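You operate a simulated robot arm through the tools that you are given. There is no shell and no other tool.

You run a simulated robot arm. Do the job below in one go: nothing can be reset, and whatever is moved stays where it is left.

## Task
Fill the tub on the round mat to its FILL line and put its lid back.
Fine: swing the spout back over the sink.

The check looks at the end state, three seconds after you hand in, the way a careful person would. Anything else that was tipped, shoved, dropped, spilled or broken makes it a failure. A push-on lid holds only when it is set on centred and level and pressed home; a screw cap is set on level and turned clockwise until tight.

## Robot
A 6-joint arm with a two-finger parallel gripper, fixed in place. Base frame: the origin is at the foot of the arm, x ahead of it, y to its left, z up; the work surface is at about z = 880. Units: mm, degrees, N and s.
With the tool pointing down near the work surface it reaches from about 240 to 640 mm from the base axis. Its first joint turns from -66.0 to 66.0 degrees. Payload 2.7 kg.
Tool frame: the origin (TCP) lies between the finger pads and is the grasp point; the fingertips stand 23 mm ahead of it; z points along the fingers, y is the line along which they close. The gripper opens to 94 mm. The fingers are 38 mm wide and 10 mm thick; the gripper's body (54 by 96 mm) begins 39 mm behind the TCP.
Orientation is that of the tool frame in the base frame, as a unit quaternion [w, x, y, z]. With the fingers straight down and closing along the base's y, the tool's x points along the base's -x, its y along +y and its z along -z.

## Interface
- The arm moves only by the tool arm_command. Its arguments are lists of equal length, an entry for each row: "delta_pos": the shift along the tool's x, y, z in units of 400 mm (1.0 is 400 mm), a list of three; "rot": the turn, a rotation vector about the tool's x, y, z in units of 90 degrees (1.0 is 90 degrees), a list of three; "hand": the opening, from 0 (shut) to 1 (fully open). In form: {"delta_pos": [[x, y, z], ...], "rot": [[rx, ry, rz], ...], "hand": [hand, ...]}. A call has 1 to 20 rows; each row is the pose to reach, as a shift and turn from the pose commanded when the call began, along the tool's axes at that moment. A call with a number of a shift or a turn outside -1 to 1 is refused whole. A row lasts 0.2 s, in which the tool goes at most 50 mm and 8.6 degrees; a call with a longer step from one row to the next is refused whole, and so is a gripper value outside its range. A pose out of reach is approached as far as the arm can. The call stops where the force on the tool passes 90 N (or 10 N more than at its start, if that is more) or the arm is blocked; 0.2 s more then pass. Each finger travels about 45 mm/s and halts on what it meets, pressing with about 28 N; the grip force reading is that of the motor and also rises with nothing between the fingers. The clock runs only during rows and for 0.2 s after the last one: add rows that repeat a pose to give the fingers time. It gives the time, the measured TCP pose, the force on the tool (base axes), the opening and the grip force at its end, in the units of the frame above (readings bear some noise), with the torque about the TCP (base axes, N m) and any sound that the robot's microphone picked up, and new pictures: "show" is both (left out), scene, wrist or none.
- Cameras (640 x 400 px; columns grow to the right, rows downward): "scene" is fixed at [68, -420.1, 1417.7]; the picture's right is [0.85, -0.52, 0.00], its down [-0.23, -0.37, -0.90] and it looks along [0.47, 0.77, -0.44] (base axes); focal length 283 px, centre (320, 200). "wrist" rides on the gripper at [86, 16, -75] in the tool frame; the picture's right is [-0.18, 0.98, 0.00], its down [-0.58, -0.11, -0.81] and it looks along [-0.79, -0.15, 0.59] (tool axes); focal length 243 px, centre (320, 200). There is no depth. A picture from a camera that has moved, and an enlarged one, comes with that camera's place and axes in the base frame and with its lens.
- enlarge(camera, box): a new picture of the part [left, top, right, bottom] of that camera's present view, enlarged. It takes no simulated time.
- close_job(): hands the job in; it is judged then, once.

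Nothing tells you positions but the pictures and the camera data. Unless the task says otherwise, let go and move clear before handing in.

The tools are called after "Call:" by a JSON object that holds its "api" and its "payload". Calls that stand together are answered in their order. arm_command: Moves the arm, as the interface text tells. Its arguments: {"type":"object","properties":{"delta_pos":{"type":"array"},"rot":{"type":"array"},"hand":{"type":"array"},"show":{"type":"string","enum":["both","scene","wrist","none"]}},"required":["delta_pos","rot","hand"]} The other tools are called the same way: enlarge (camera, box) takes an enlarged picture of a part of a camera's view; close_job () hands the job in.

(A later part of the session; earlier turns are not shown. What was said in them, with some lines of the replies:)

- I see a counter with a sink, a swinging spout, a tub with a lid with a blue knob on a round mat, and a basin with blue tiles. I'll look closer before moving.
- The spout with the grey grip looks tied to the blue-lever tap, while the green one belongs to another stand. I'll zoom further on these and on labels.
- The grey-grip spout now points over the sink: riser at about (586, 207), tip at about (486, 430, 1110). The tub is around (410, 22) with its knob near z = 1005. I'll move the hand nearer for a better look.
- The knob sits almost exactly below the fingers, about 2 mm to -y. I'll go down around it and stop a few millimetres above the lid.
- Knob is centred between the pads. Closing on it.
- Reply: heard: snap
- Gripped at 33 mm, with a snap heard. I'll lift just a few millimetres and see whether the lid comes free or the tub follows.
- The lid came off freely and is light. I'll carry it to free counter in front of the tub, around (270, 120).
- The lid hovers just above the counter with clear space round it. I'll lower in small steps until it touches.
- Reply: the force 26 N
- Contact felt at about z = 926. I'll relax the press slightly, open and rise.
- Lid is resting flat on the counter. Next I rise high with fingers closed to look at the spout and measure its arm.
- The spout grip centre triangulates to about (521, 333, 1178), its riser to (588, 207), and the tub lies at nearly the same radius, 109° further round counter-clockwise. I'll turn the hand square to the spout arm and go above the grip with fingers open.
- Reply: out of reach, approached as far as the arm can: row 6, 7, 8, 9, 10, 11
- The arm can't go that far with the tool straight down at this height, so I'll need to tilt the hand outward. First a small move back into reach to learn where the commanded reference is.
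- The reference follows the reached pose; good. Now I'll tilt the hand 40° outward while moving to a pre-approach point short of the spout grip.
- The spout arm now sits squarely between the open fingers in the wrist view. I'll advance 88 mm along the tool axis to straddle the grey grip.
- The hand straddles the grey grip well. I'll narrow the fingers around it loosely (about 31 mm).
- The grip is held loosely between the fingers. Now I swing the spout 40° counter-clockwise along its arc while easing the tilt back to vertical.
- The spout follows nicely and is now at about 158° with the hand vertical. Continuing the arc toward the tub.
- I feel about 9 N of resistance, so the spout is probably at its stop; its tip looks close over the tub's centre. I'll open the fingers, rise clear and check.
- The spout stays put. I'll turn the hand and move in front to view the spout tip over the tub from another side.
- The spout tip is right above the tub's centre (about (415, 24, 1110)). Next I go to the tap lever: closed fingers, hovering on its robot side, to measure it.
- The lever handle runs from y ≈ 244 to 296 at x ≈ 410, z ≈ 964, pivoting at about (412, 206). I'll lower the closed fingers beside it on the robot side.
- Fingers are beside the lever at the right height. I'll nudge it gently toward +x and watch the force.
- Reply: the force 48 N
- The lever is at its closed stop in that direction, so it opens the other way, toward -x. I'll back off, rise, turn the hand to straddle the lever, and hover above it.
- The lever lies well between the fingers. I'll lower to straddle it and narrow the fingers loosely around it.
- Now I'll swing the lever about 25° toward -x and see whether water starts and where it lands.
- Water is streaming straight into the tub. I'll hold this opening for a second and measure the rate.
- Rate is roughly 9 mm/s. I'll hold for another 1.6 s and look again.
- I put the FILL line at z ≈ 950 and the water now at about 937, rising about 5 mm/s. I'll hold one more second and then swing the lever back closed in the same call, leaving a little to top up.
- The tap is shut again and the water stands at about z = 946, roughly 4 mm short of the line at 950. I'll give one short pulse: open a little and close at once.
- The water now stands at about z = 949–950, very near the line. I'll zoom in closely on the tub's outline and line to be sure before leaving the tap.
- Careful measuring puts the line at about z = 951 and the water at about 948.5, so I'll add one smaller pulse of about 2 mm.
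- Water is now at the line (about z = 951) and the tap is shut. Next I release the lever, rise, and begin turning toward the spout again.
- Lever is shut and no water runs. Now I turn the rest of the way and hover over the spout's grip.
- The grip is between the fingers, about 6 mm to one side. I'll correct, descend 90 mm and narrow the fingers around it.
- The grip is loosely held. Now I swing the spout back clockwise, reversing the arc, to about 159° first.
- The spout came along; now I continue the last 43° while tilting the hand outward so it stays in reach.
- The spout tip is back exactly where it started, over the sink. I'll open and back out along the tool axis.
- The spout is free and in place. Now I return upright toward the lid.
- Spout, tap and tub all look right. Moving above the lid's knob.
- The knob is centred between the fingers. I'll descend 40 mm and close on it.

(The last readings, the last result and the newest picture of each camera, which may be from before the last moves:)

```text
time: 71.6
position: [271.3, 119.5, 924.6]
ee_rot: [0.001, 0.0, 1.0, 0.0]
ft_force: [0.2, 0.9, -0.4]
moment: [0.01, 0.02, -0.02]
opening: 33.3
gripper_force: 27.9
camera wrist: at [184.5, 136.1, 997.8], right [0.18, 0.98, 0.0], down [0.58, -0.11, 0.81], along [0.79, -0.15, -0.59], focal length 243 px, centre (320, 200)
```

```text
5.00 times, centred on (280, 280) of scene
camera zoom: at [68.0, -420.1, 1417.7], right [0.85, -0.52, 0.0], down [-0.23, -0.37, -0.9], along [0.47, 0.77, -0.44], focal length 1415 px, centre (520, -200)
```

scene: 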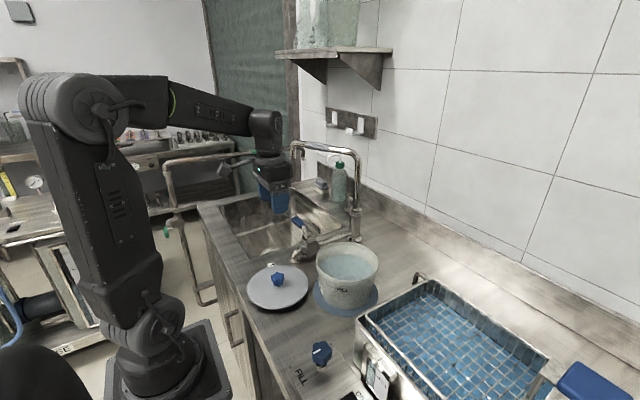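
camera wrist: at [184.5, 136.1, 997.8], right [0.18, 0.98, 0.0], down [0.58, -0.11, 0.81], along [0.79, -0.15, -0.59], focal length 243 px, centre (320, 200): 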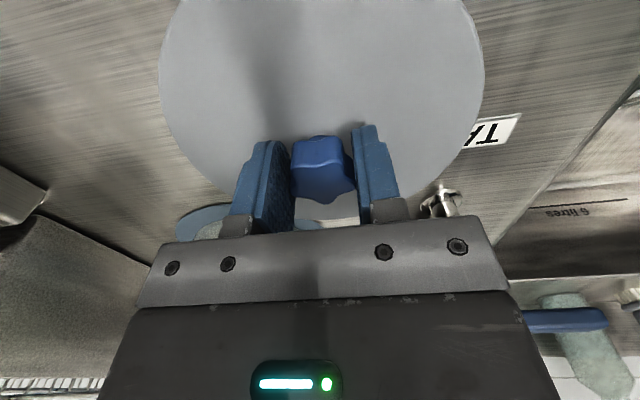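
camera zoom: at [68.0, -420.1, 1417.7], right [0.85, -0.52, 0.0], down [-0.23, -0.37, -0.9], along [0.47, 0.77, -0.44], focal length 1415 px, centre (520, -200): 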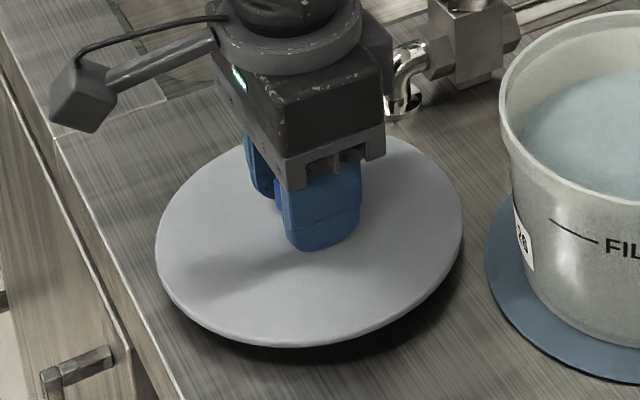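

Gripped at the same 33 mm. I'll lift the lid, carry it over the tub and hover just above the rim to check alignment.

Call:
{"api": "arm_command", "payload": {"delta_pos": [[0, 0, -0.03], [0, 0, -0.1], [0, 0, -0.18], [0, 0, -0.26], [0, 0, -0.33], [-0.05, -0.033, -0.33], [-0.11, -0.072, -0.33], [-0.17, -0.112, -0.33], [-0.23, -0.151, -0.33], [-0.29, -0.191, -0.33], [-0.34, -0.224, -0.33], [-0.3678, -0.242, -0.33], [-0.3678, -0.242, -0.33], [-0.3678, -0.242, -0.3]], "rot": [[0, 0, 0], [0, 0, 0], [0, 0, 0], [0, 0, 0], [0, 0, 0], [0, 0, 0], [0, 0, 0], [0, 0, 0], [0, 0, 0], [0, 0, 0], [0, 0, 0], [0, 0, 0], [0, 0, 0], [0, 0, 0]], "hand": [0.1, 0.1, 0.1, 0.1, 0.1, 0.1, 0.1, 0.1, 0.1, 0.1, 0.1, 0.1, 0.1, 0.1]}}

Call:
{"api": "enlarge", "payload": {"camera": "scene", "box": [300, 235, 396, 320]}}

Call:
{"api": "enlarge", "payload": {"camera": "wrist", "box": [200, 60, 440, 240]}}

```text
time: 74.6
position: [417.6, 23.8, 1045.2]
ee_rot: [0.001, -0.001, 1.0, 0.0]
ft_force: [-0.1, -0.7, -0.5]
moment: [0.04, 0.0, -0.01]
opening: 33.5
gripper_force: 27.9
camera wrist: at [331.2, 39.6, 1118.4], right [0.18, 0.98, 0.0], down [0.58, -0.11, 0.81], along [0.79, -0.15, -0.59], focal length 243 px, centre (320, 200)
```

scene: 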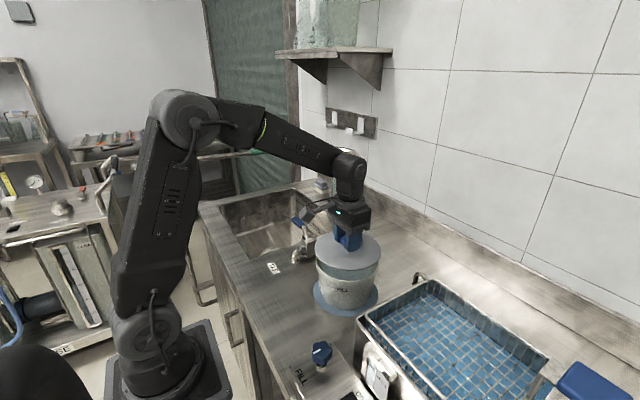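
wrist: 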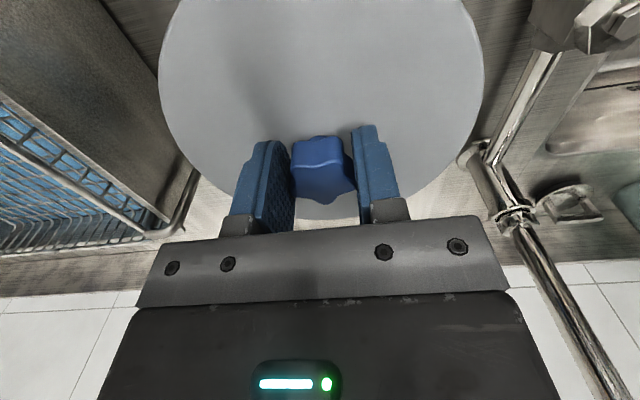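

```text
4.71 times, centred on (348, 278) of scene
camera zoom: at [68.0, -420.1, 1417.7], right [0.85, -0.52, 0.0], down [-0.23, -0.37, -0.9], along [0.47, 0.77, -0.44], focal length 1332 px, centre (188, -165)
```

zoom: 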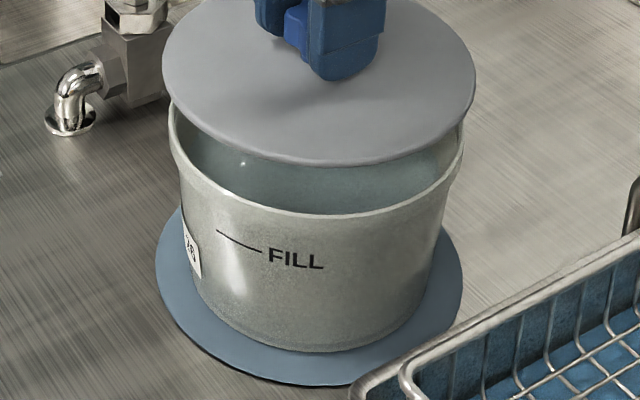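

```text
2.22 times, centred on (320, 150) of wrist
camera zoom: at [331.2, 39.6, 1118.4], right [0.18, 0.98, 0.0], down [0.58, -0.11, 0.81], along [0.79, -0.15, -0.59], focal length 539 px, centre (320, 311)
```

zoom: 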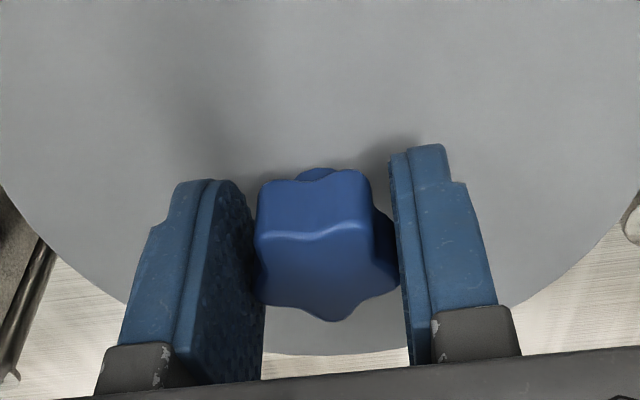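

Lid looks well centred over the rim. I'll take a couple more readings to average out noise before lowering.

Call:
{"api": "arm_command", "payload": {"delta_pos": [[0, 0, 0.02]], "rot": [[0, 0, 0]], "hand": [0.1], "show": "none"}}

Call:
{"api": "arm_command", "payload": {"delta_pos": [[0, 0, 0]], "rot": [[0, 0, 0]], "hand": [0.1], "show": "none"}}

Call:
{"api": "arm_command", "payload": {"delta_pos": [[0, 0, 0]], "rot": [[0, 0, 0]], "hand": [0.1], "show": "none"}}

Call:
{"api": "enlarge", "payload": {"camera": "scene", "box": [300, 235, 396, 320]}}

```text
time: 75.0
position: [418.2, 24.5, 1037.2]
ee_rot: [0.001, 0.0, 1.0, 0.0]
ft_force: [-0.6, -0.2, -0.7]
moment: [0.0, 0.0, -0.02]
opening: 33.1
gripper_force: 27.7
```

```text
time: 75.4
position: [417.8, 23.7, 1036.9]
ee_rot: [0.001, 0.001, 1.0, 0.0]
ft_force: [0.6, -0.8, -0.8]
moment: [-0.01, 0.0, -0.01]
opening: 33.2
gripper_force: 28.1
```

```text
time: 75.8
position: [417.9, 23.7, 1036.9]
ee_rot: [0.001, 0.0, 1.0, 0.001]
ft_force: [0.6, -0.3, -1.4]
moment: [0.02, 0.01, 0.0]
opening: 33.6
gripper_force: 27.8
```

```text
4.71 times, centred on (348, 278) of scene
camera zoom: at [68.0, -420.1, 1417.7], right [0.85, -0.52, 0.0], down [-0.23, -0.37, -0.9], along [0.47, 0.77, -0.44], focal length 1332 px, centre (188, -165)
```

zoom: 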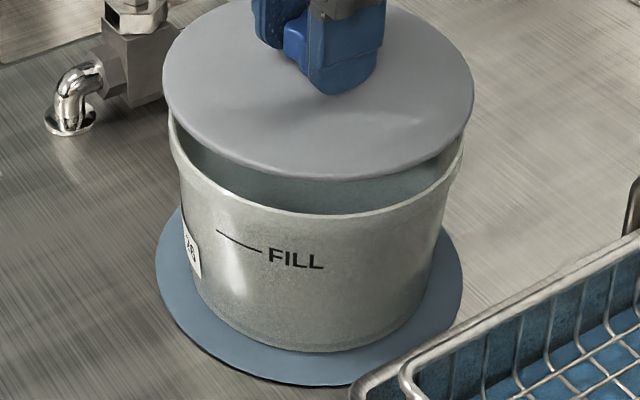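

I'll correct by about 1 mm and lower the lid slowly, watching the force.

Call:
{"api": "arm_command", "payload": {"delta_pos": [[0.0015, -0.0028, 0], [0.0015, -0.0028, 0.01], [0.0015, -0.0028, 0.02], [0.0015, -0.0028, 0.025]], "rot": [[0, 0, 0], [0, 0, 0], [0, 0, 0], [0, 0, 0]], "hand": [0.1, 0.1, 0.1, 0.1], "show": "none"}}

Call:
{"api": "arm_command", "payload": {"delta_pos": [[0, 0, 0.005], [0, 0, 0.01]], "rot": [[0, 0, 0], [0, 0, 0]], "hand": [0.1, 0.1], "show": "none"}}

Call:
{"api": "enlarge", "payload": {"camera": "scene", "box": [300, 235, 396, 320]}}

```text
time: 76.8
position: [417.0, 21.7, 1025.5]
ee_rot: [0.001, 0.0, 1.0, -0.001]
ft_force: [-0.2, 0.8, -0.6]
moment: [0.0, -0.02, 0.03]
opening: 33.8
gripper_force: 27.7
```

```text
time: 77.4
position: [417.6, 22.3, 1022.9]
ee_rot: [0.001, 0.0, 1.0, 0.0]
ft_force: [-0.8, 0.0, 0.1]
moment: [0.0, -0.02, 0.02]
opening: 33.4
gripper_force: 27.6
```

```text
4.71 times, centred on (348, 278) of scene
camera zoom: at [68.0, -420.1, 1417.7], right [0.85, -0.52, 0.0], down [-0.23, -0.37, -0.9], along [0.47, 0.77, -0.44], focal length 1332 px, centre (188, -165)
```

zoom: 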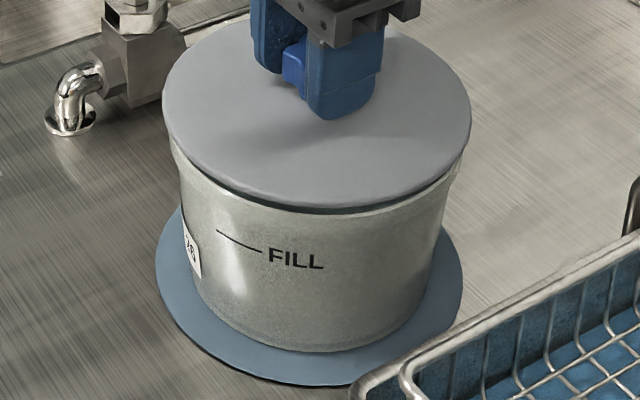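

The lid's plug is entering without resistance. Lowering further.

Call:
{"api": "arm_command", "payload": {"delta_pos": [[0, 0, 0.005], [0, 0, 0.01]], "rot": [[0, 0, 0], [0, 0, 0]], "hand": [0.1, 0.1], "show": "none"}}

Call:
{"api": "arm_command", "payload": {"delta_pos": [[0, 0, 0.004], [0, 0, 0.006]], "rot": [[0, 0, 0], [0, 0, 0]], "hand": [0.1, 0.1], "show": "none"}}

Call:
{"api": "enlarge", "payload": {"camera": "scene", "box": [300, 235, 396, 320]}}

```text
time: 78.0
position: [417.3, 23.4, 1018.4]
ee_rot: [0.001, -0.001, 1.0, 0.0]
ft_force: [-0.2, 0.5, -0.5]
moment: [0.0, -0.02, 0.0]
opening: 33.4
gripper_force: 28.4
```

```text
time: 78.6
position: [417.5, 22.4, 1016.3]
ee_rot: [0.001, 0.001, 1.0, 0.0]
ft_force: [0.3, 0.6, -0.8]
moment: [0.0, 0.0, 0.0]
opening: 33.5
gripper_force: 28.1
```

```text
4.71 times, centred on (348, 278) of scene
camera zoom: at [68.0, -420.1, 1417.7], right [0.85, -0.52, 0.0], down [-0.23, -0.37, -0.9], along [0.47, 0.77, -0.44], focal length 1332 px, centre (188, -165)
```

zoom: 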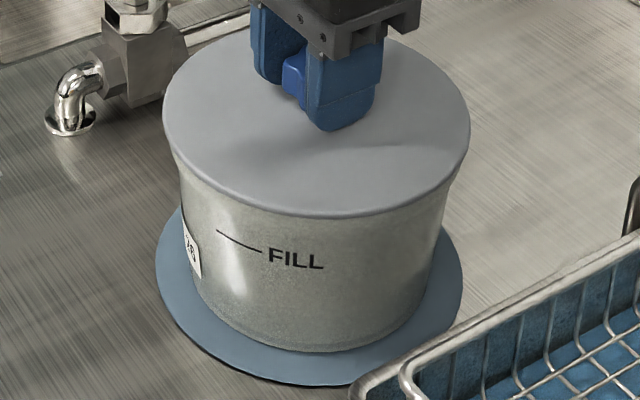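

The lid is all but seated with no contact force yet. Now pressing down in 1.5 mm steps.

Call:
{"api": "arm_command", "payload": {"delta_pos": [[0, 0, 0.002], [0, 0, 0.004]], "rot": [[0, 0, 0], [0, 0, 0]], "hand": [0.1, 0.1], "show": "none"}}

Call:
{"api": "arm_command", "payload": {"delta_pos": [[0, 0, 0.002], [0, 0, 0.004]], "rot": [[0, 0, 0], [0, 0, 0]], "hand": [0.1, 0.1], "show": "none"}}

```text
time: 79.2
position: [418.1, 23.1, 1014.9]
ee_rot: [0.002, 0.0, 1.0, 0.0]
ft_force: [-0.5, -1.1, 4.1]
moment: [-0.05, 0.22, -0.02]
opening: 33.3
gripper_force: 27.5
```

```text
time: 79.8
position: [417.3, 23.5, 1015.8]
ee_rot: [0.003, 0.0, 1.0, 0.0]
ft_force: [-6.7, -1.6, 24.3]
moment: [-0.09, 0.49, -0.04]
opening: 33.5
gripper_force: 27.6
```

Call:
{"api": "arm_command", "payload": {"delta_pos": [[0, 0, 0.002], [0, 0, 0.004]], "rot": [[0, 0, 0], [0, 0, 0]], "hand": [0.1, 0.1], "show": "none"}}

Call:
{"api": "enlarge", "payload": {"camera": "scene", "box": [300, 235, 396, 320]}}

```text
time: 80.4
position: [417.6, 22.9, 1014.4]
ee_rot: [0.004, 0.001, 1.0, 0.001]
ft_force: [-7.3, 0.9, 35.2]
moment: [-0.07, 0.02, -0.02]
opening: 33.7
gripper_force: 27.9
```

```text
4.71 times, centred on (348, 278) of scene
camera zoom: at [67.3, -420.1, 1417.7], right [0.85, -0.52, 0.0], down [-0.23, -0.37, -0.9], along [0.47, 0.77, -0.44], focal length 1332 px, centre (188, -165)
```

zoom: 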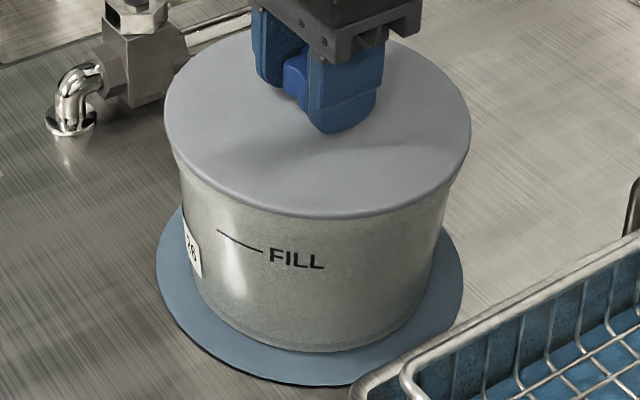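

Call:
{"api": "arm_command", "payload": {"delta_pos": [[0, 0, 0.002], [0, 0, 0.004]], "rot": [[0, 0, 0], [0, 0, 0]], "hand": [0.1, 0.1], "show": "none"}}

Call:
{"api": "arm_command", "payload": {"delta_pos": [[0, 0, 0.002], [0, 0, 0.004]], "rot": [[0, 0, 0], [0, 0, 0]], "hand": [0.1, 0.1], "show": "wrist"}}

Call:
{"api": "enlarge", "payload": {"camera": "scene", "box": [300, 235, 396, 320]}}

```text
time: 81.0
position: [416.8, 21.8, 1013.1]
ee_rot: [0.005, 0.0, 1.0, 0.001]
ft_force: [-4.8, 2.7, 36.3]
moment: [-0.08, -0.02, 0.01]
opening: 33.7
gripper_force: 28.0
```

```text
time: 81.6
position: [419.6, 22.1, 1010.7]
ee_rot: [0.005, 0.0, 1.0, 0.001]
ft_force: [-3.2, 3.4, 36.4]
moment: [0.01, -0.03, -0.01]
opening: 33.7
gripper_force: 27.5
camera wrist: at [331.2, 38.7, 1083.3], right [0.18, 0.98, 0.0], down [0.57, -0.11, 0.81], along [0.8, -0.15, -0.58], focal length 243 px, centre (320, 200)
```

wrist: 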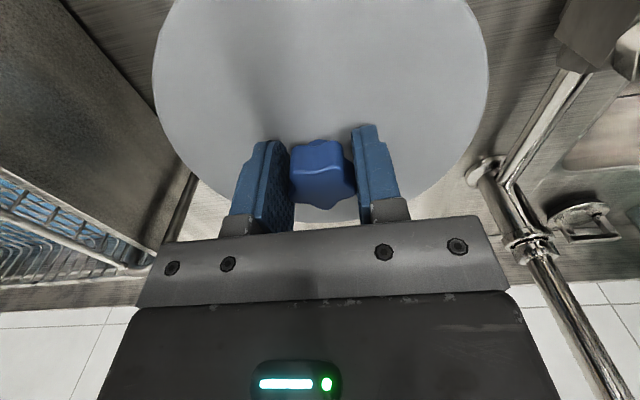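

```text
4.71 times, centred on (348, 278) of scene
camera zoom: at [67.4, -420.0, 1417.7], right [0.85, -0.52, 0.0], down [-0.23, -0.37, -0.9], along [0.47, 0.77, -0.44], focal length 1332 px, centre (188, -165)
```

zoom: 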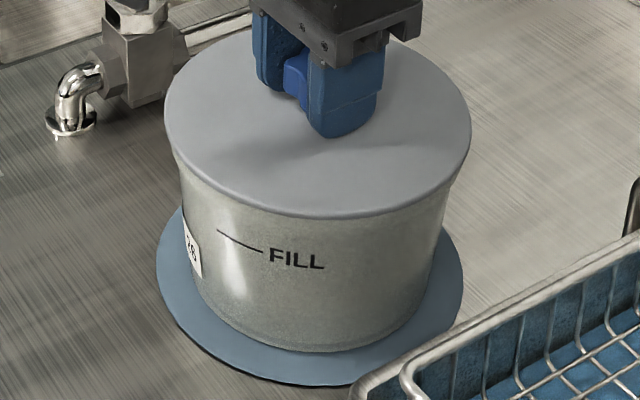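

The fingers now slip down the knob at about 36 N, so I'll press from above instead: let go, close the fingers and push on top of the knob.

Call:
{"api": "arm_command", "payload": {"delta_pos": [[0, 0, -0.006], [0, 0, -0.012], [0, 0, -0.015], [0, 0, -0.06], [0, 0, -0.12], [0, 0, -0.15], [0, 0, -0.15], [0, 0, -0.15], [0, 0, -0.15]], "rot": [[0, 0, 0], [0, 0, 0], [0, 0, 0], [0, 0, 0], [0, 0, 0], [0, 0, 0], [0, 0, 0], [0, 0, 0], [0, 0, 0]], "hand": [0.5, 0.7, 0.7, 0.7, 0.7, 0.4, 0.2, 0, 0]}}

Call:
{"api": "enlarge", "payload": {"camera": "scene", "box": [300, 235, 396, 320]}}

Call:
{"api": "enlarge", "payload": {"camera": "wrist", "box": [200, 60, 440, 240]}}

```text
time: 83.6
position: [416.6, 23.1, 1068.3]
ee_rot: [0.001, 0.0, 1.0, 0.0]
ft_force: [0.3, 0.4, -0.6]
moment: [0.02, 0.0, 0.0]
opening: 0.0
gripper_force: 22.8
heard: snap
camera wrist: at [330.7, 38.8, 1141.5], right [0.18, 0.98, 0.0], down [0.58, -0.11, 0.81], along [0.79, -0.15, -0.59], focal length 243 px, centre (320, 200)
```

scene: 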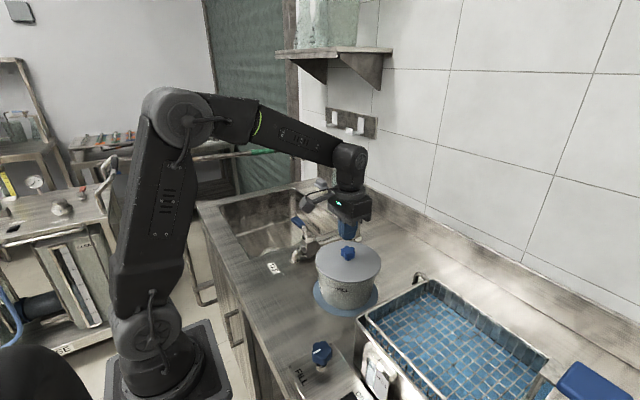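
wrist: 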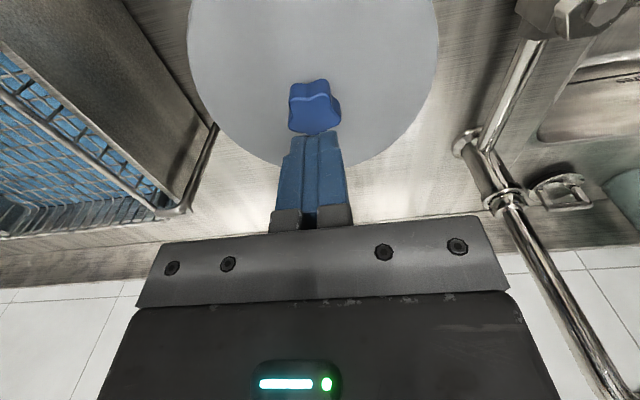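

```text
4.71 times, centred on (348, 278) of scene
camera zoom: at [68.0, -420.1, 1417.7], right [0.85, -0.52, 0.0], down [-0.23, -0.37, -0.9], along [0.47, 0.77, -0.44], focal length 1332 px, centre (188, -165)
```

zoom: 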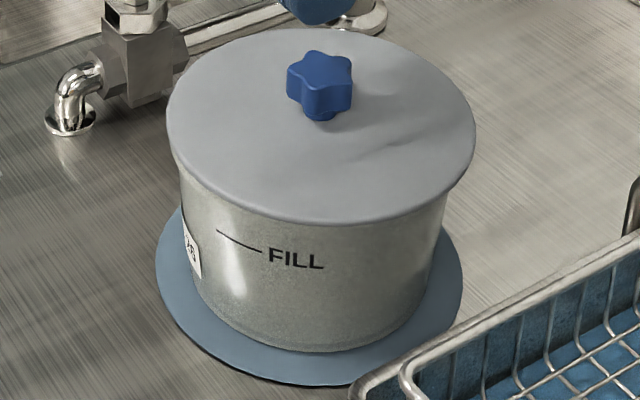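

```text
2.22 times, centred on (320, 150) of wrist
camera zoom: at [330.7, 38.8, 1141.5], right [0.18, 0.98, 0.0], down [0.58, -0.11, 0.81], along [0.79, -0.15, -0.59], focal length 539 px, centre (320, 311)
```

zoom: 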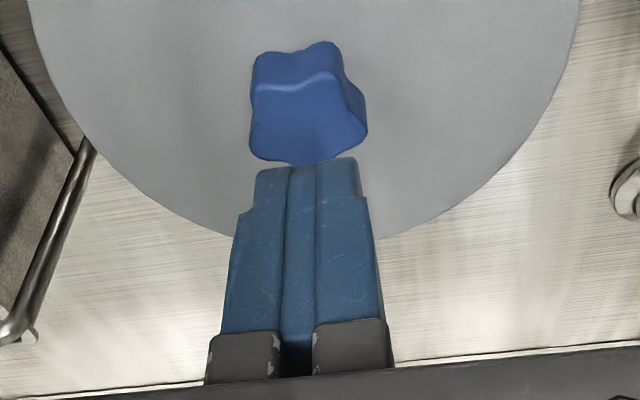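

The lid shifted about 4 mm toward -y as the fingers opened. I'll look closely before doing anything else.

Call:
{"api": "enlarge", "payload": {"camera": "scene", "box": [308, 238, 388, 292]}}

Call:
{"api": "enlarge", "payload": {"camera": "scene", "box": [310, 262, 345, 290]}}

Call:
{"api": "enlarge", "payload": {"camera": "scene", "box": [352, 262, 387, 290]}}

```text
7.41 times, centred on (348, 265) of scene
camera zoom: at [68.0, -420.1, 1417.7], right [0.85, -0.52, 0.0], down [-0.23, -0.37, -0.9], along [0.47, 0.77, -0.44], focal length 2096 px, centre (113, -282)
```

zoom: 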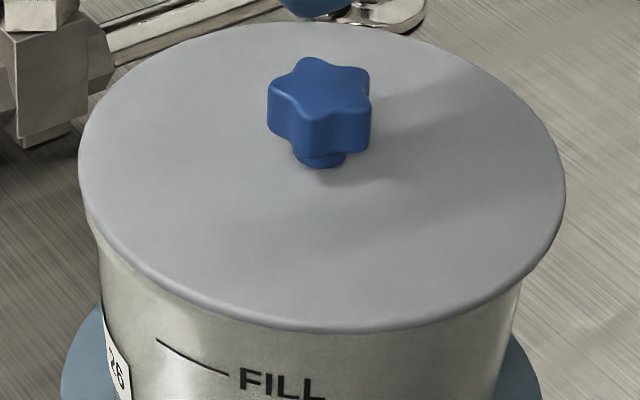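

```text
14.29 times, centred on (328, 276) of scene
camera zoom: at [68.0, -420.1, 1417.7], right [0.85, -0.52, 0.0], down [-0.23, -0.37, -0.9], along [0.47, 0.77, -0.44], focal length 4043 px, centre (213, -886)
```

zoom: 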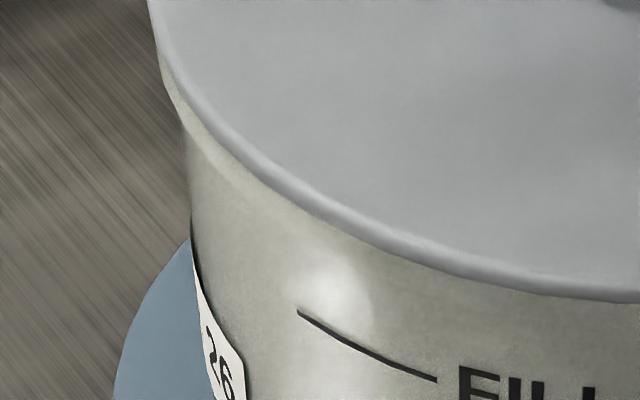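

```text
14.29 times, centred on (370, 276) of scene
camera zoom: at [68.0, -420.1, 1417.7], right [0.85, -0.52, 0.0], down [-0.23, -0.37, -0.9], along [0.47, 0.77, -0.44], focal length 4043 px, centre (-387, -886)
```

zoom: 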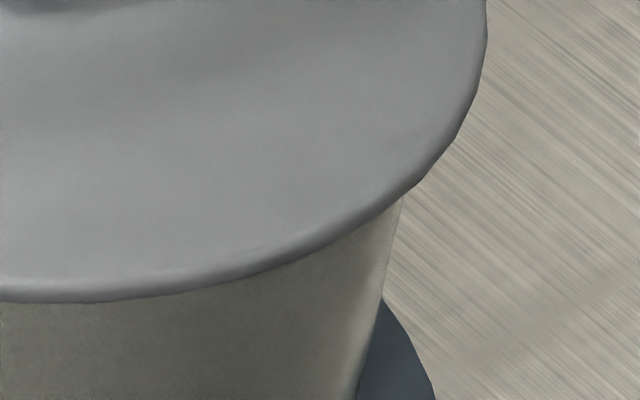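

The lid is level but slid about 4 mm toward -y, probably dragged by a fingertip on release. I'll re-grip the knob higher up (fingertips well clear of the lid) to centre it again.

Call:
{"api": "arm_command", "payload": {"delta_pos": [[0, 0, 0], [0, 0, 0], [0, 0, 0], [0, 0, 0], [-0.001, 0.0, 0.04], [-0.001, 0.0, 0.08], [-0.001, 0.0, 0.105], [-0.001, 0.0, 0.12], [-0.001, 0.0, 0.12]], "rot": [[0, 0, 0], [0, 0, 0], [0, 0, 0], [0, 0, 0], [0, 0, 0], [0, 0, 0], [0, 0, 0], [0, 0, 0], [0, 0, 0]], "hand": [0.4, 0.7, 0.7, 0.7, 0.7, 0.7, 0.7, 0.7, 0.7], "show": "wrist"}}

Call:
{"api": "enlarge", "payload": {"camera": "wrist", "box": [200, 60, 440, 240]}}

Call:
{"api": "enlarge", "payload": {"camera": "scene", "box": [300, 235, 396, 320]}}

```text
time: 85.6
position: [418.1, 23.4, 1019.0]
ee_rot: [0.0, 0.0, 1.0, 0.0]
ft_force: [1.0, 0.6, -0.1]
moment: [0.03, 0.0, 0.0]
opening: 66.0
gripper_force: 0.0
camera wrist: at [330.9, 38.5, 1093.4], right [0.18, 0.98, 0.0], down [0.58, -0.11, 0.81], along [0.79, -0.15, -0.59], focal length 243 px, centre (320, 200)
```

wrist: 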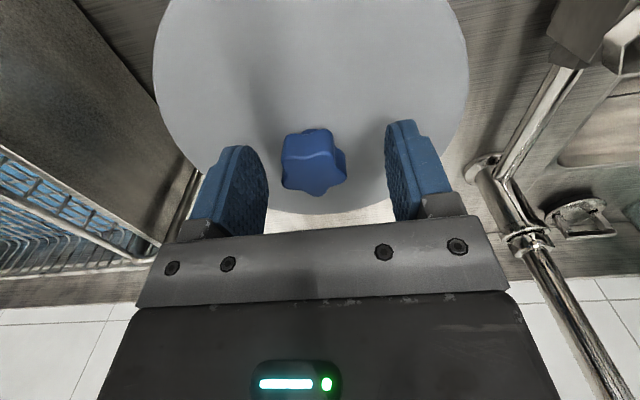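

```text
2.22 times, centred on (320, 150) of wrist
camera zoom: at [330.9, 38.5, 1093.4], right [0.18, 0.98, 0.0], down [0.58, -0.11, 0.81], along [0.79, -0.15, -0.59], focal length 539 px, centre (320, 311)
```

zoom: 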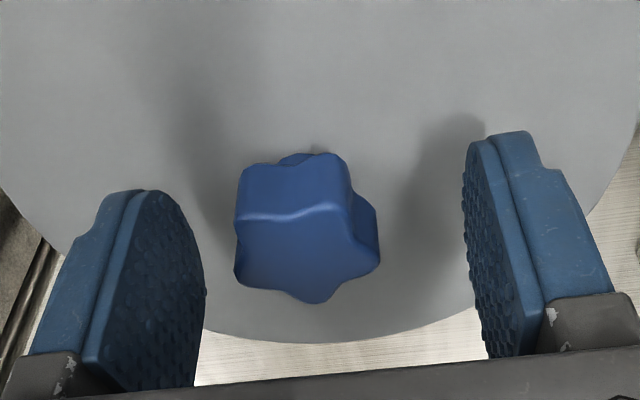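

```text
4.71 times, centred on (348, 278) of scene
camera zoom: at [68.0, -420.1, 1417.7], right [0.85, -0.52, 0.0], down [-0.23, -0.37, -0.9], along [0.47, 0.77, -0.44], focal length 1332 px, centre (188, -165)
```

zoom: 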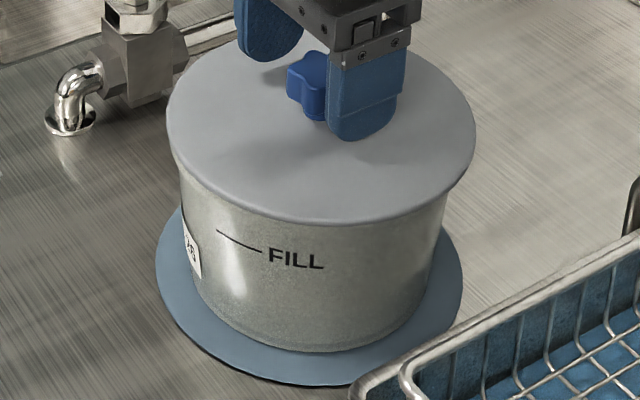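

Call:
{"api": "arm_command", "payload": {"delta_pos": [[0, 0, 0], [0, 0, 0], [0, 0, 0], [0, 0, 0], [0, 0, 0], [0, 0, 0]], "rot": [[0, 0, 0], [0, 0, 0], [0, 0, 0], [0, 0, 0], [0, 0, 0], [0, 0, 0]], "hand": [0.5, 0.4, 0.3, 0.2, 0.2, 0.2], "show": "wrist"}}

Call:
{"api": "enlarge", "payload": {"camera": "scene", "box": [300, 235, 396, 320]}}

Call:
{"api": "enlarge", "payload": {"camera": "wrist", "box": [200, 60, 440, 240]}}

```text
time: 87.0
position: [417.0, 21.5, 1020.5]
ee_rot: [0.0, -0.001, 1.0, 0.001]
ft_force: [0.6, -1.1, 0.4]
moment: [0.02, -0.01, 0.0]
opening: 33.3
gripper_force: 27.6
heard: snap
camera wrist: at [330.9, 38.5, 1093.6], right [0.18, 0.98, 0.0], down [0.58, -0.11, 0.81], along [0.79, -0.15, -0.59], focal length 243 px, centre (320, 200)
```

wrist: 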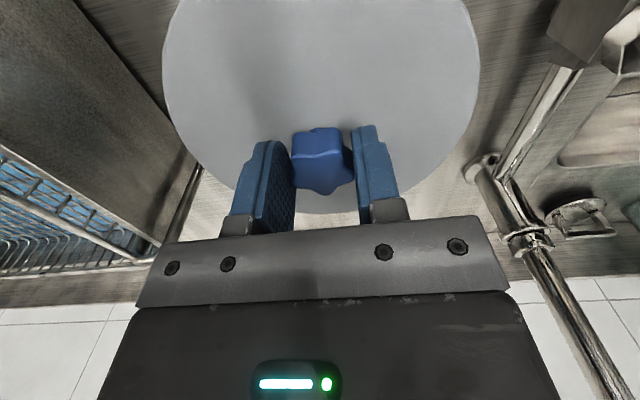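

```text
4.71 times, centred on (348, 278) of scene
camera zoom: at [68.0, -420.1, 1417.7], right [0.85, -0.52, 0.0], down [-0.23, -0.37, -0.9], along [0.47, 0.77, -0.44], focal length 1332 px, centre (188, -165)
```

zoom: 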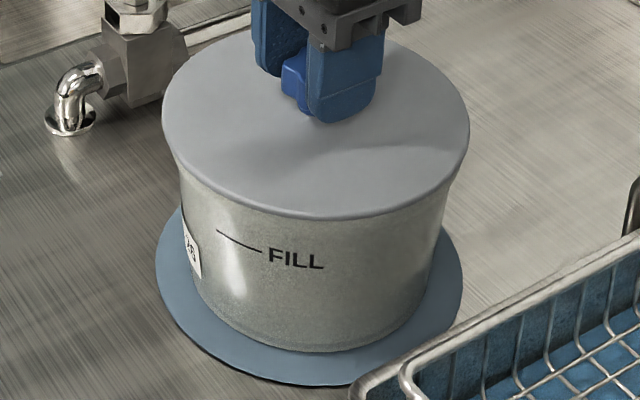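

```text
2.22 times, centred on (320, 150) of wrist
camera zoom: at [330.9, 38.5, 1093.6], right [0.18, 0.98, 0.0], down [0.58, -0.11, 0.81], along [0.79, -0.15, -0.59], focal length 539 px, centre (320, 311)
```

zoom: 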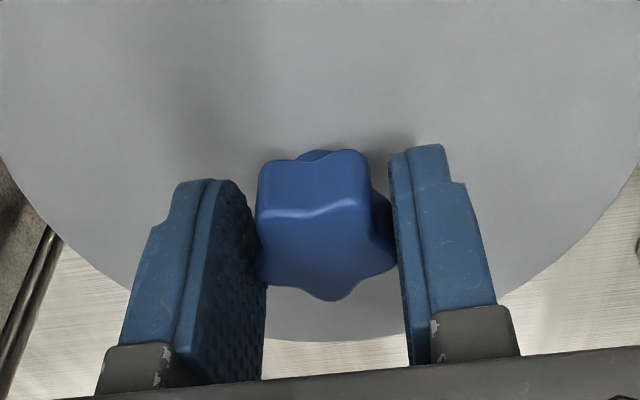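

Re-gripping brought the lid back to exactly its original seated outline (with another snap). Now I'll open the fingers slowly with no load and check that it stays put.

Call:
{"api": "arm_command", "payload": {"delta_pos": [[0, 0, 0], [0, 0, 0], [0, 0, 0], [0, 0, 0], [0, 0, 0]], "rot": [[0, 0, 0], [0, 0, 0], [0, 0, 0], [0, 0, 0], [0, 0, 0]], "hand": [0.37, 0.4, 0.44, 0.5, 0.6], "show": "wrist"}}

Call:
{"api": "enlarge", "payload": {"camera": "scene", "box": [300, 235, 396, 320]}}

Call:
{"api": "enlarge", "payload": {"camera": "wrist", "box": [200, 60, 440, 240]}}

```text
time: 88.2
position: [416.9, 24.2, 1020.8]
ee_rot: [0.001, 0.0, 1.0, 0.0]
ft_force: [0.2, 0.7, -0.2]
moment: [-0.02, 0.0, 0.02]
opening: 56.7
gripper_force: 0.0
heard: snap
camera wrist: at [330.9, 38.5, 1093.6], right [0.18, 0.98, 0.0], down [0.58, -0.11, 0.81], along [0.79, -0.15, -0.59], focal length 243 px, centre (320, 200)
```

wrist: 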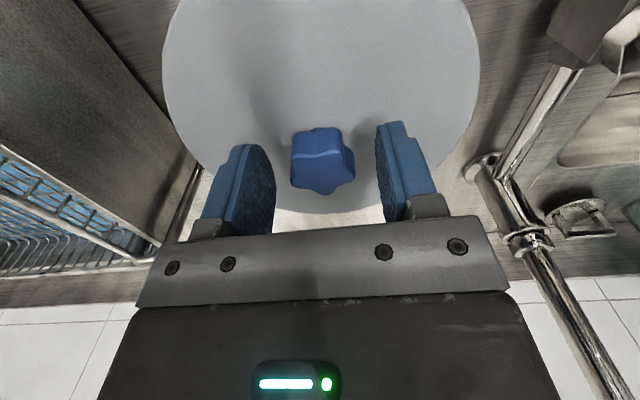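

```text
4.71 times, centred on (348, 278) of scene
camera zoom: at [68.0, -420.1, 1417.7], right [0.85, -0.52, 0.0], down [-0.23, -0.37, -0.9], along [0.47, 0.77, -0.44], focal length 1332 px, centre (188, -165)
```

zoom: 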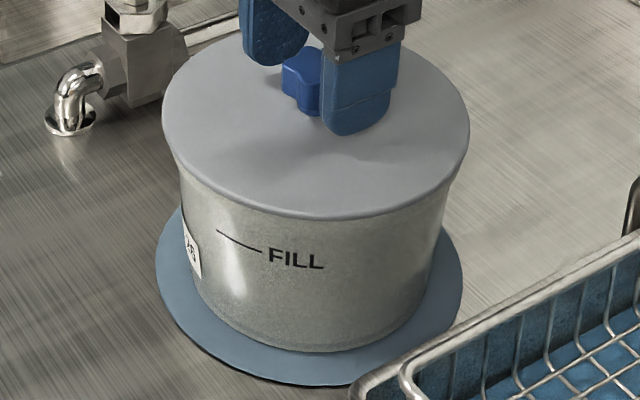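

```text
2.22 times, centred on (320, 150) of wrist
camera zoom: at [330.9, 38.5, 1093.6], right [0.18, 0.98, 0.0], down [0.58, -0.11, 0.81], along [0.79, -0.15, -0.59], focal length 539 px, centre (320, 311)
```

zoom: 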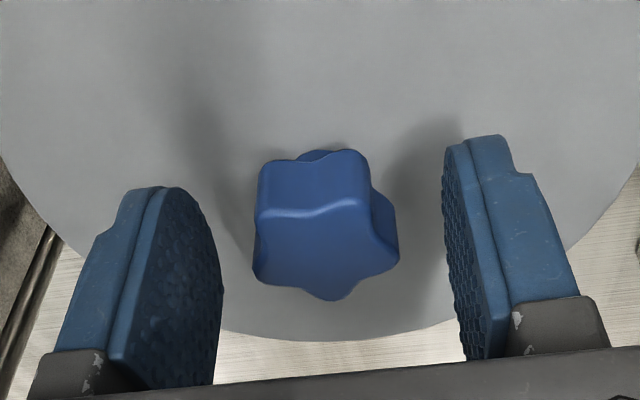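

The lid stayed exactly in place, with a snap again as the fingers let go. To be sure it is home, I'll rise, close the fingers and press down on the knob's top.

Call:
{"api": "arm_command", "payload": {"delta_pos": [[0, 0, -0.05], [0, 0, -0.1], [0, 0, -0.13], [0, 0, -0.13], [0, 0, -0.13], [0, 0, -0.13], [0, 0, -0.09], [0, 0, -0.055]], "rot": [[0, 0, 0], [0, 0, 0], [0, 0, 0], [0, 0, 0], [0, 0, 0], [0, 0, 0], [0, 0, 0], [0, 0, 0]], "hand": [0.7, 0.7, 0.5, 0.2, 0, 0, 0, 0], "show": "wrist"}}

Call:
{"api": "enlarge", "payload": {"camera": "scene", "box": [300, 235, 396, 320]}}

Call:
{"api": "enlarge", "payload": {"camera": "wrist", "box": [240, 80, 400, 200]}}

```text
time: 90.0
position: [417.7, 23.4, 1043.9]
ee_rot: [0.001, 0.0, 1.0, 0.0]
ft_force: [0.2, 0.0, -0.5]
moment: [0.01, 0.01, 0.0]
opening: 0.0
gripper_force: 28.4
camera wrist: at [331.0, 38.6, 1115.4], right [0.18, 0.98, 0.0], down [0.58, -0.11, 0.81], along [0.79, -0.15, -0.59], focal length 243 px, centre (320, 200)
```

wrist: 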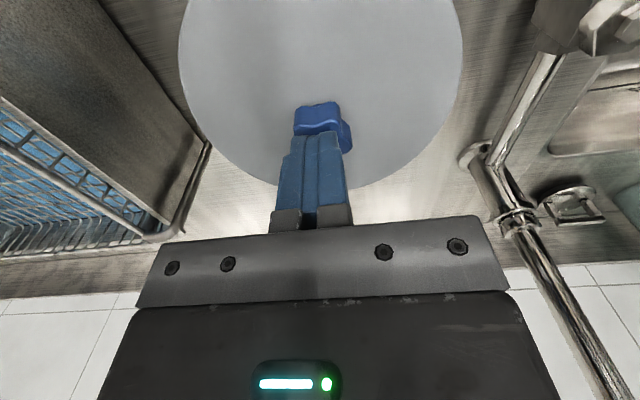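

```text
4.71 times, centred on (348, 278) of scene
camera zoom: at [68.0, -420.1, 1417.7], right [0.85, -0.52, 0.0], down [-0.23, -0.37, -0.9], along [0.47, 0.77, -0.44], focal length 1332 px, centre (188, -165)
```

zoom: 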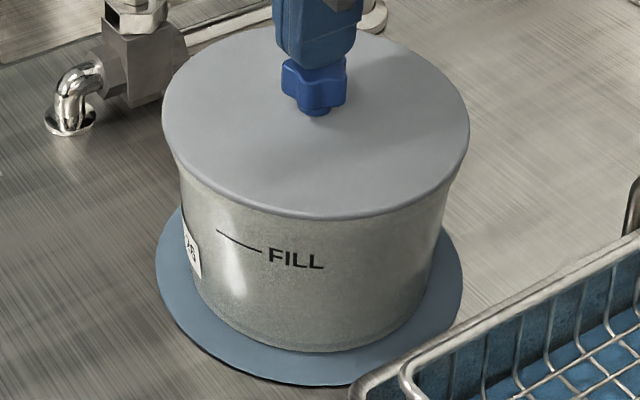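

```text
3.33 times, centred on (320, 140) of wrist
camera zoom: at [331.0, 38.6, 1115.4], right [0.18, 0.98, 0.0], down [0.58, -0.11, 0.81], along [0.79, -0.15, -0.59], focal length 809 px, centre (320, 400)
```

zoom: 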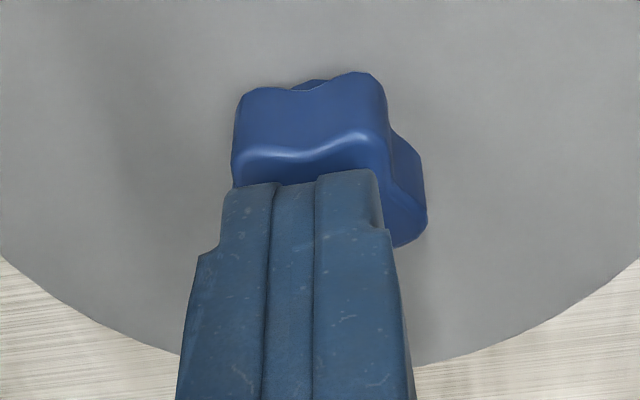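

I'll shift 3.5 mm in +y to put the closed fingertips over the knob's middle, then press down in small steps.

Call:
{"api": "arm_command", "payload": {"delta_pos": [[0, 0.009, 0], [0, 0.009, 0.006], [0, 0.009, 0.012]], "rot": [[0, 0, 0], [0, 0, 0], [0, 0, 0]], "hand": [0, 0, 0], "show": "none"}}

Call:
{"api": "arm_command", "payload": {"delta_pos": [[0, 0, 0.003], [0, 0, 0.006]], "rot": [[0, 0, 0], [0, 0, 0]], "hand": [0, 0], "show": "none"}}

Call:
{"api": "arm_command", "payload": {"delta_pos": [[0, 0, 0.003], [0, 0, 0.005]], "rot": [[0, 0, 0], [0, 0, 0]], "hand": [0, 0], "show": "none"}}

```text
time: 90.8
position: [418.8, 27.1, 1037.6]
ee_rot: [0.002, 0.0, 1.0, 0.001]
ft_force: [-0.8, -0.2, 0.7]
moment: [0.0, -0.04, 0.01]
opening: 0.2
gripper_force: 28.5
```

```text
time: 91.4
position: [418.8, 25.0, 1037.5]
ee_rot: [0.004, 0.001, 1.0, 0.0]
ft_force: [-7.0, 3.0, 26.4]
moment: [0.09, 0.39, -0.09]
opening: 0.0
gripper_force: 28.0
```

```text
time: 92.0
position: [418.2, 26.5, 1038.5]
ee_rot: [0.006, 0.0, 1.0, 0.0]
ft_force: [-16.0, 5.4, 51.1]
moment: [0.06, 0.95, 0.0]
opening: 0.1
gripper_force: 27.3
```

51 N and the lid does not move further down. I'll check the picture, then press one more step.

Call:
{"api": "arm_command", "payload": {"delta_pos": [[0.001, 0, 0.002], [0.002, 0, 0.004], [0.002, 0, 0.004]], "rot": [[0, 0, 0], [0, 0, 0], [0, 0, 0]], "hand": [0, 0, 0], "show": "none"}}

Call:
{"api": "enlarge", "payload": {"camera": "scene", "box": [300, 235, 396, 320]}}

```text
time: 92.8
position: [419.7, 26.7, 1037.1]
ee_rot: [0.008, 0.0, 1.0, 0.001]
ft_force: [-14.8, 4.2, 57.9]
moment: [0.06, 1.2, -0.03]
opening: 0.0
gripper_force: 27.7
```

```text
4.71 times, centred on (348, 278) of scene
camera zoom: at [66.8, -420.0, 1417.8], right [0.85, -0.52, 0.0], down [-0.23, -0.37, -0.9], along [0.47, 0.77, -0.44], focal length 1332 px, centre (188, -165)
```

zoom: 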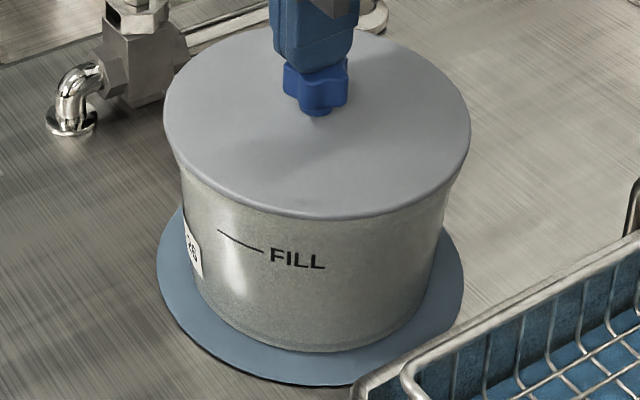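

Pressed with about 58 N with no further movement, so the lid is home. Easing off slowly and rising.

Call:
{"api": "arm_command", "payload": {"delta_pos": [[0.002, 0, -0.004], [0.004, 0, -0.009], [0.006, 0, -0.014], [0.006, 0, -0.02], [0.006, 0, -0.03]], "rot": [[0, 0, 0], [0, 0, 0], [0, 0, 0], [0, 0, 0], [0, 0, 0]], "hand": [0, 0, 0, 0, 0], "show": "none"}}

Call:
{"api": "enlarge", "payload": {"camera": "scene", "box": [300, 235, 396, 320]}}

```text
time: 94.0
position: [415.3, 26.1, 1041.7]
ee_rot: [-0.001, 0.001, 1.0, 0.0]
ft_force: [0.0, -0.6, 0.1]
moment: [0.01, 0.01, 0.02]
opening: 0.1
gripper_force: 28.1
```

```text
4.71 times, centred on (348, 278) of scene
camera zoom: at [68.0, -420.1, 1417.7], right [0.85, -0.52, 0.0], down [-0.23, -0.37, -0.9], along [0.47, 0.77, -0.44], focal length 1332 px, centre (188, -165)
```

zoom: 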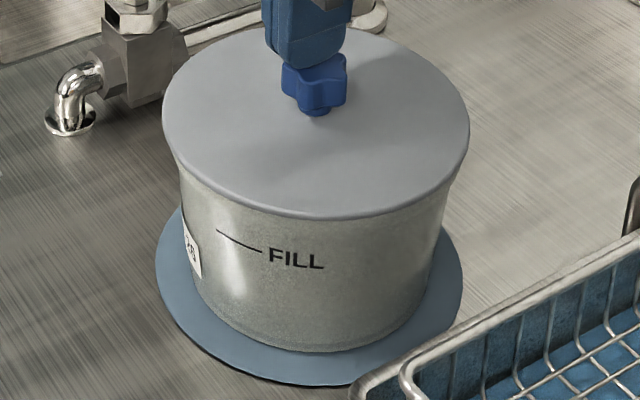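

The lid is unchanged at its original seated outline. I'll move clear and inspect everything from both cameras.

Call:
{"api": "arm_command", "payload": {"delta_pos": [[0, 0, -0.06], [0, 0, -0.15], [0.03, 0, -0.25], [0.08, 0.01, -0.34], [0.14, 0.02, -0.4], [0.2, 0.03, -0.42], [0.26, 0.04, -0.42], [0.29, 0.05, -0.42]], "rot": [[0, 0, 0], [0, 0, 0], [0, 0, 0], [0, 0, 0], [0, 0, 0], [0, 0, 0], [0, 0, 0], [0, 0, 0]], "hand": [0, 0, 0, 0, 0, 0, 0, 0]}}

Call:
{"api": "enlarge", "payload": {"camera": "wrist", "box": [220, 0, 420, 150]}}

Call:
{"api": "enlarge", "payload": {"camera": "scene", "box": [300, 235, 396, 320]}}

Call:
{"api": "enlarge", "payload": {"camera": "scene", "box": [190, 120, 400, 320]}}

```text
time: 95.8
position: [297.4, 46.5, 1212.4]
ee_rot: [0.001, 0.0, 1.0, 0.0]
ft_force: [-1.1, 0.0, -0.4]
moment: [-0.02, -0.02, -0.01]
opening: 0.0
gripper_force: 28.0
camera wrist: at [210.9, 62.1, 1284.6], right [0.18, 0.98, 0.0], down [0.58, -0.11, 0.81], along [0.79, -0.15, -0.59], focal length 243 px, centre (320, 200)
```

scene: 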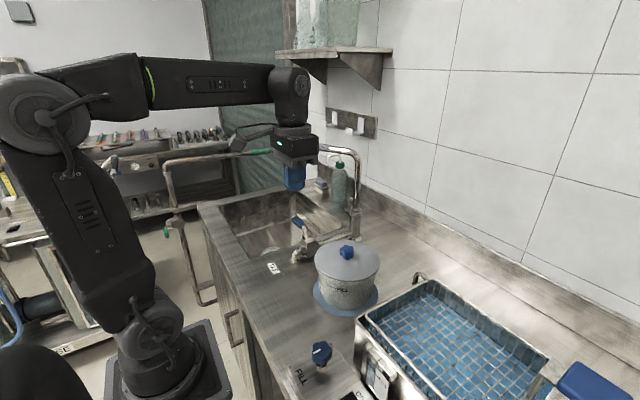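
wrist: 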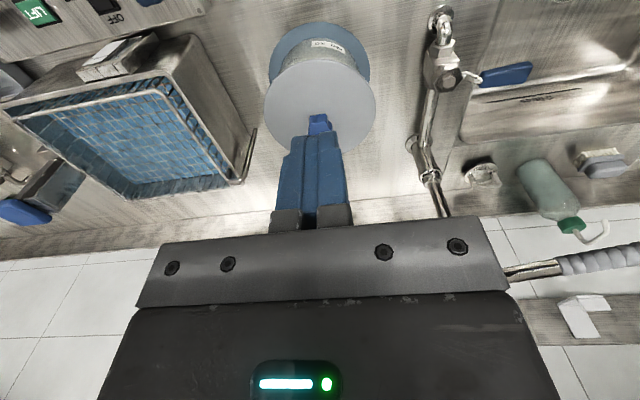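

```text
2.67 times, centred on (320, 75) of wrist
camera zoom: at [210.9, 62.1, 1284.6], right [0.18, 0.98, 0.0], down [0.58, -0.11, 0.81], along [0.79, -0.15, -0.59], focal length 647 px, centre (320, 533)
```

zoom: 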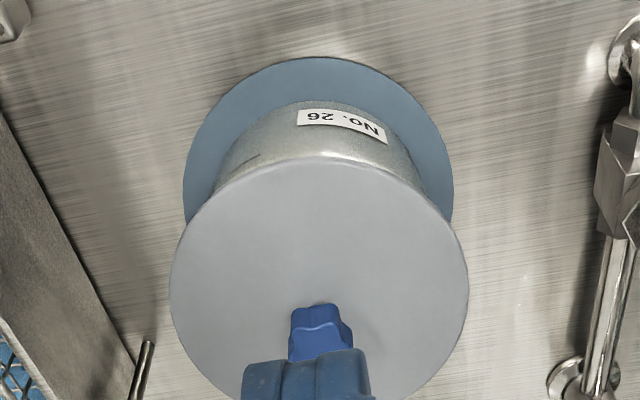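

```text
4.71 times, centred on (348, 278) of scene
camera zoom: at [68.0, -420.1, 1417.7], right [0.85, -0.52, 0.0], down [-0.23, -0.37, -0.9], along [0.47, 0.77, -0.44], focal length 1332 px, centre (188, -165)
```

zoom: 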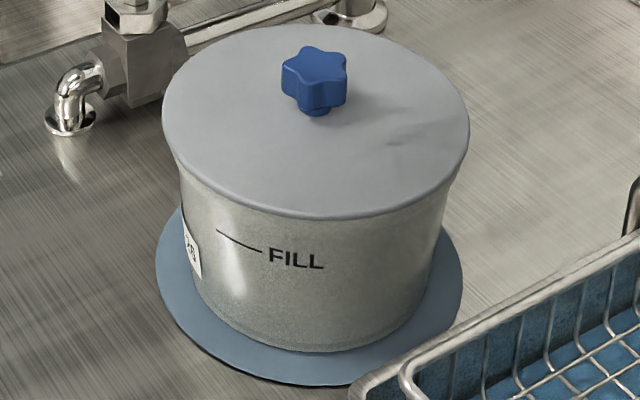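

```text
2.00 times, centred on (295, 220) of scene
camera zoom: at [68.0, -420.1, 1417.7], right [0.85, -0.52, 0.0], down [-0.23, -0.37, -0.9], along [0.47, 0.77, -0.44], focal length 566 px, centre (370, 160)
```

zoom: 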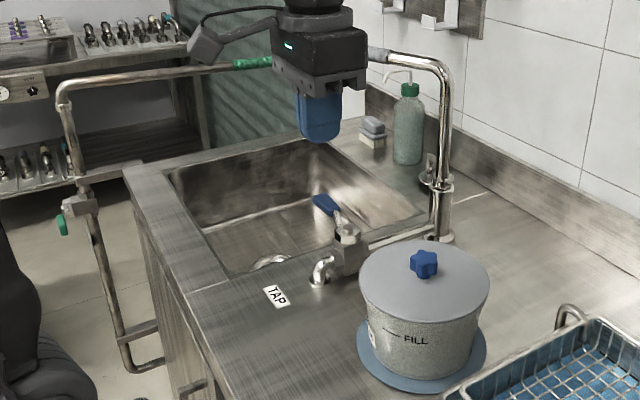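

The lid sits level on the tub in its original position, and the tub hasn't moved. The tap lever is shut, the spout is back over the sink where it started, and the hand is clear. I'm handing in.

Call:
{"api": "close_job", "payload": {}}

```text
The job is handed in.
```

I filled the tub to about its FILL line, put the lid back on and swung the spout back over the sink. The job is handed in, but I haven't seen the result of the check.

- **Water level:** By my camera measurements the water stands at about z = 951 mm. I put the FILL line at the same height, give or take a millimetre or two. I couldn't check it again once the lid was on.
- **Tap and spout:** The tap lever is back against its closed stop and no water is running. The spout tip is back where it started.
- **Lid:** It sits level and centred, within about half a millimetre of where it was at the start. I pressed it down with about 58 N and it didn't move any further. It slid about 4 mm when I first let go, so I gripped it again and re-centred it. I heard a snap as I let go the second time, which I took as the lid seating, but I did not pull on it to test that it holds.
- **Everything else:** From the camera views the tub hasn't moved, and I saw no spills or anything else disturbed. The hand is empty and clear of everything.
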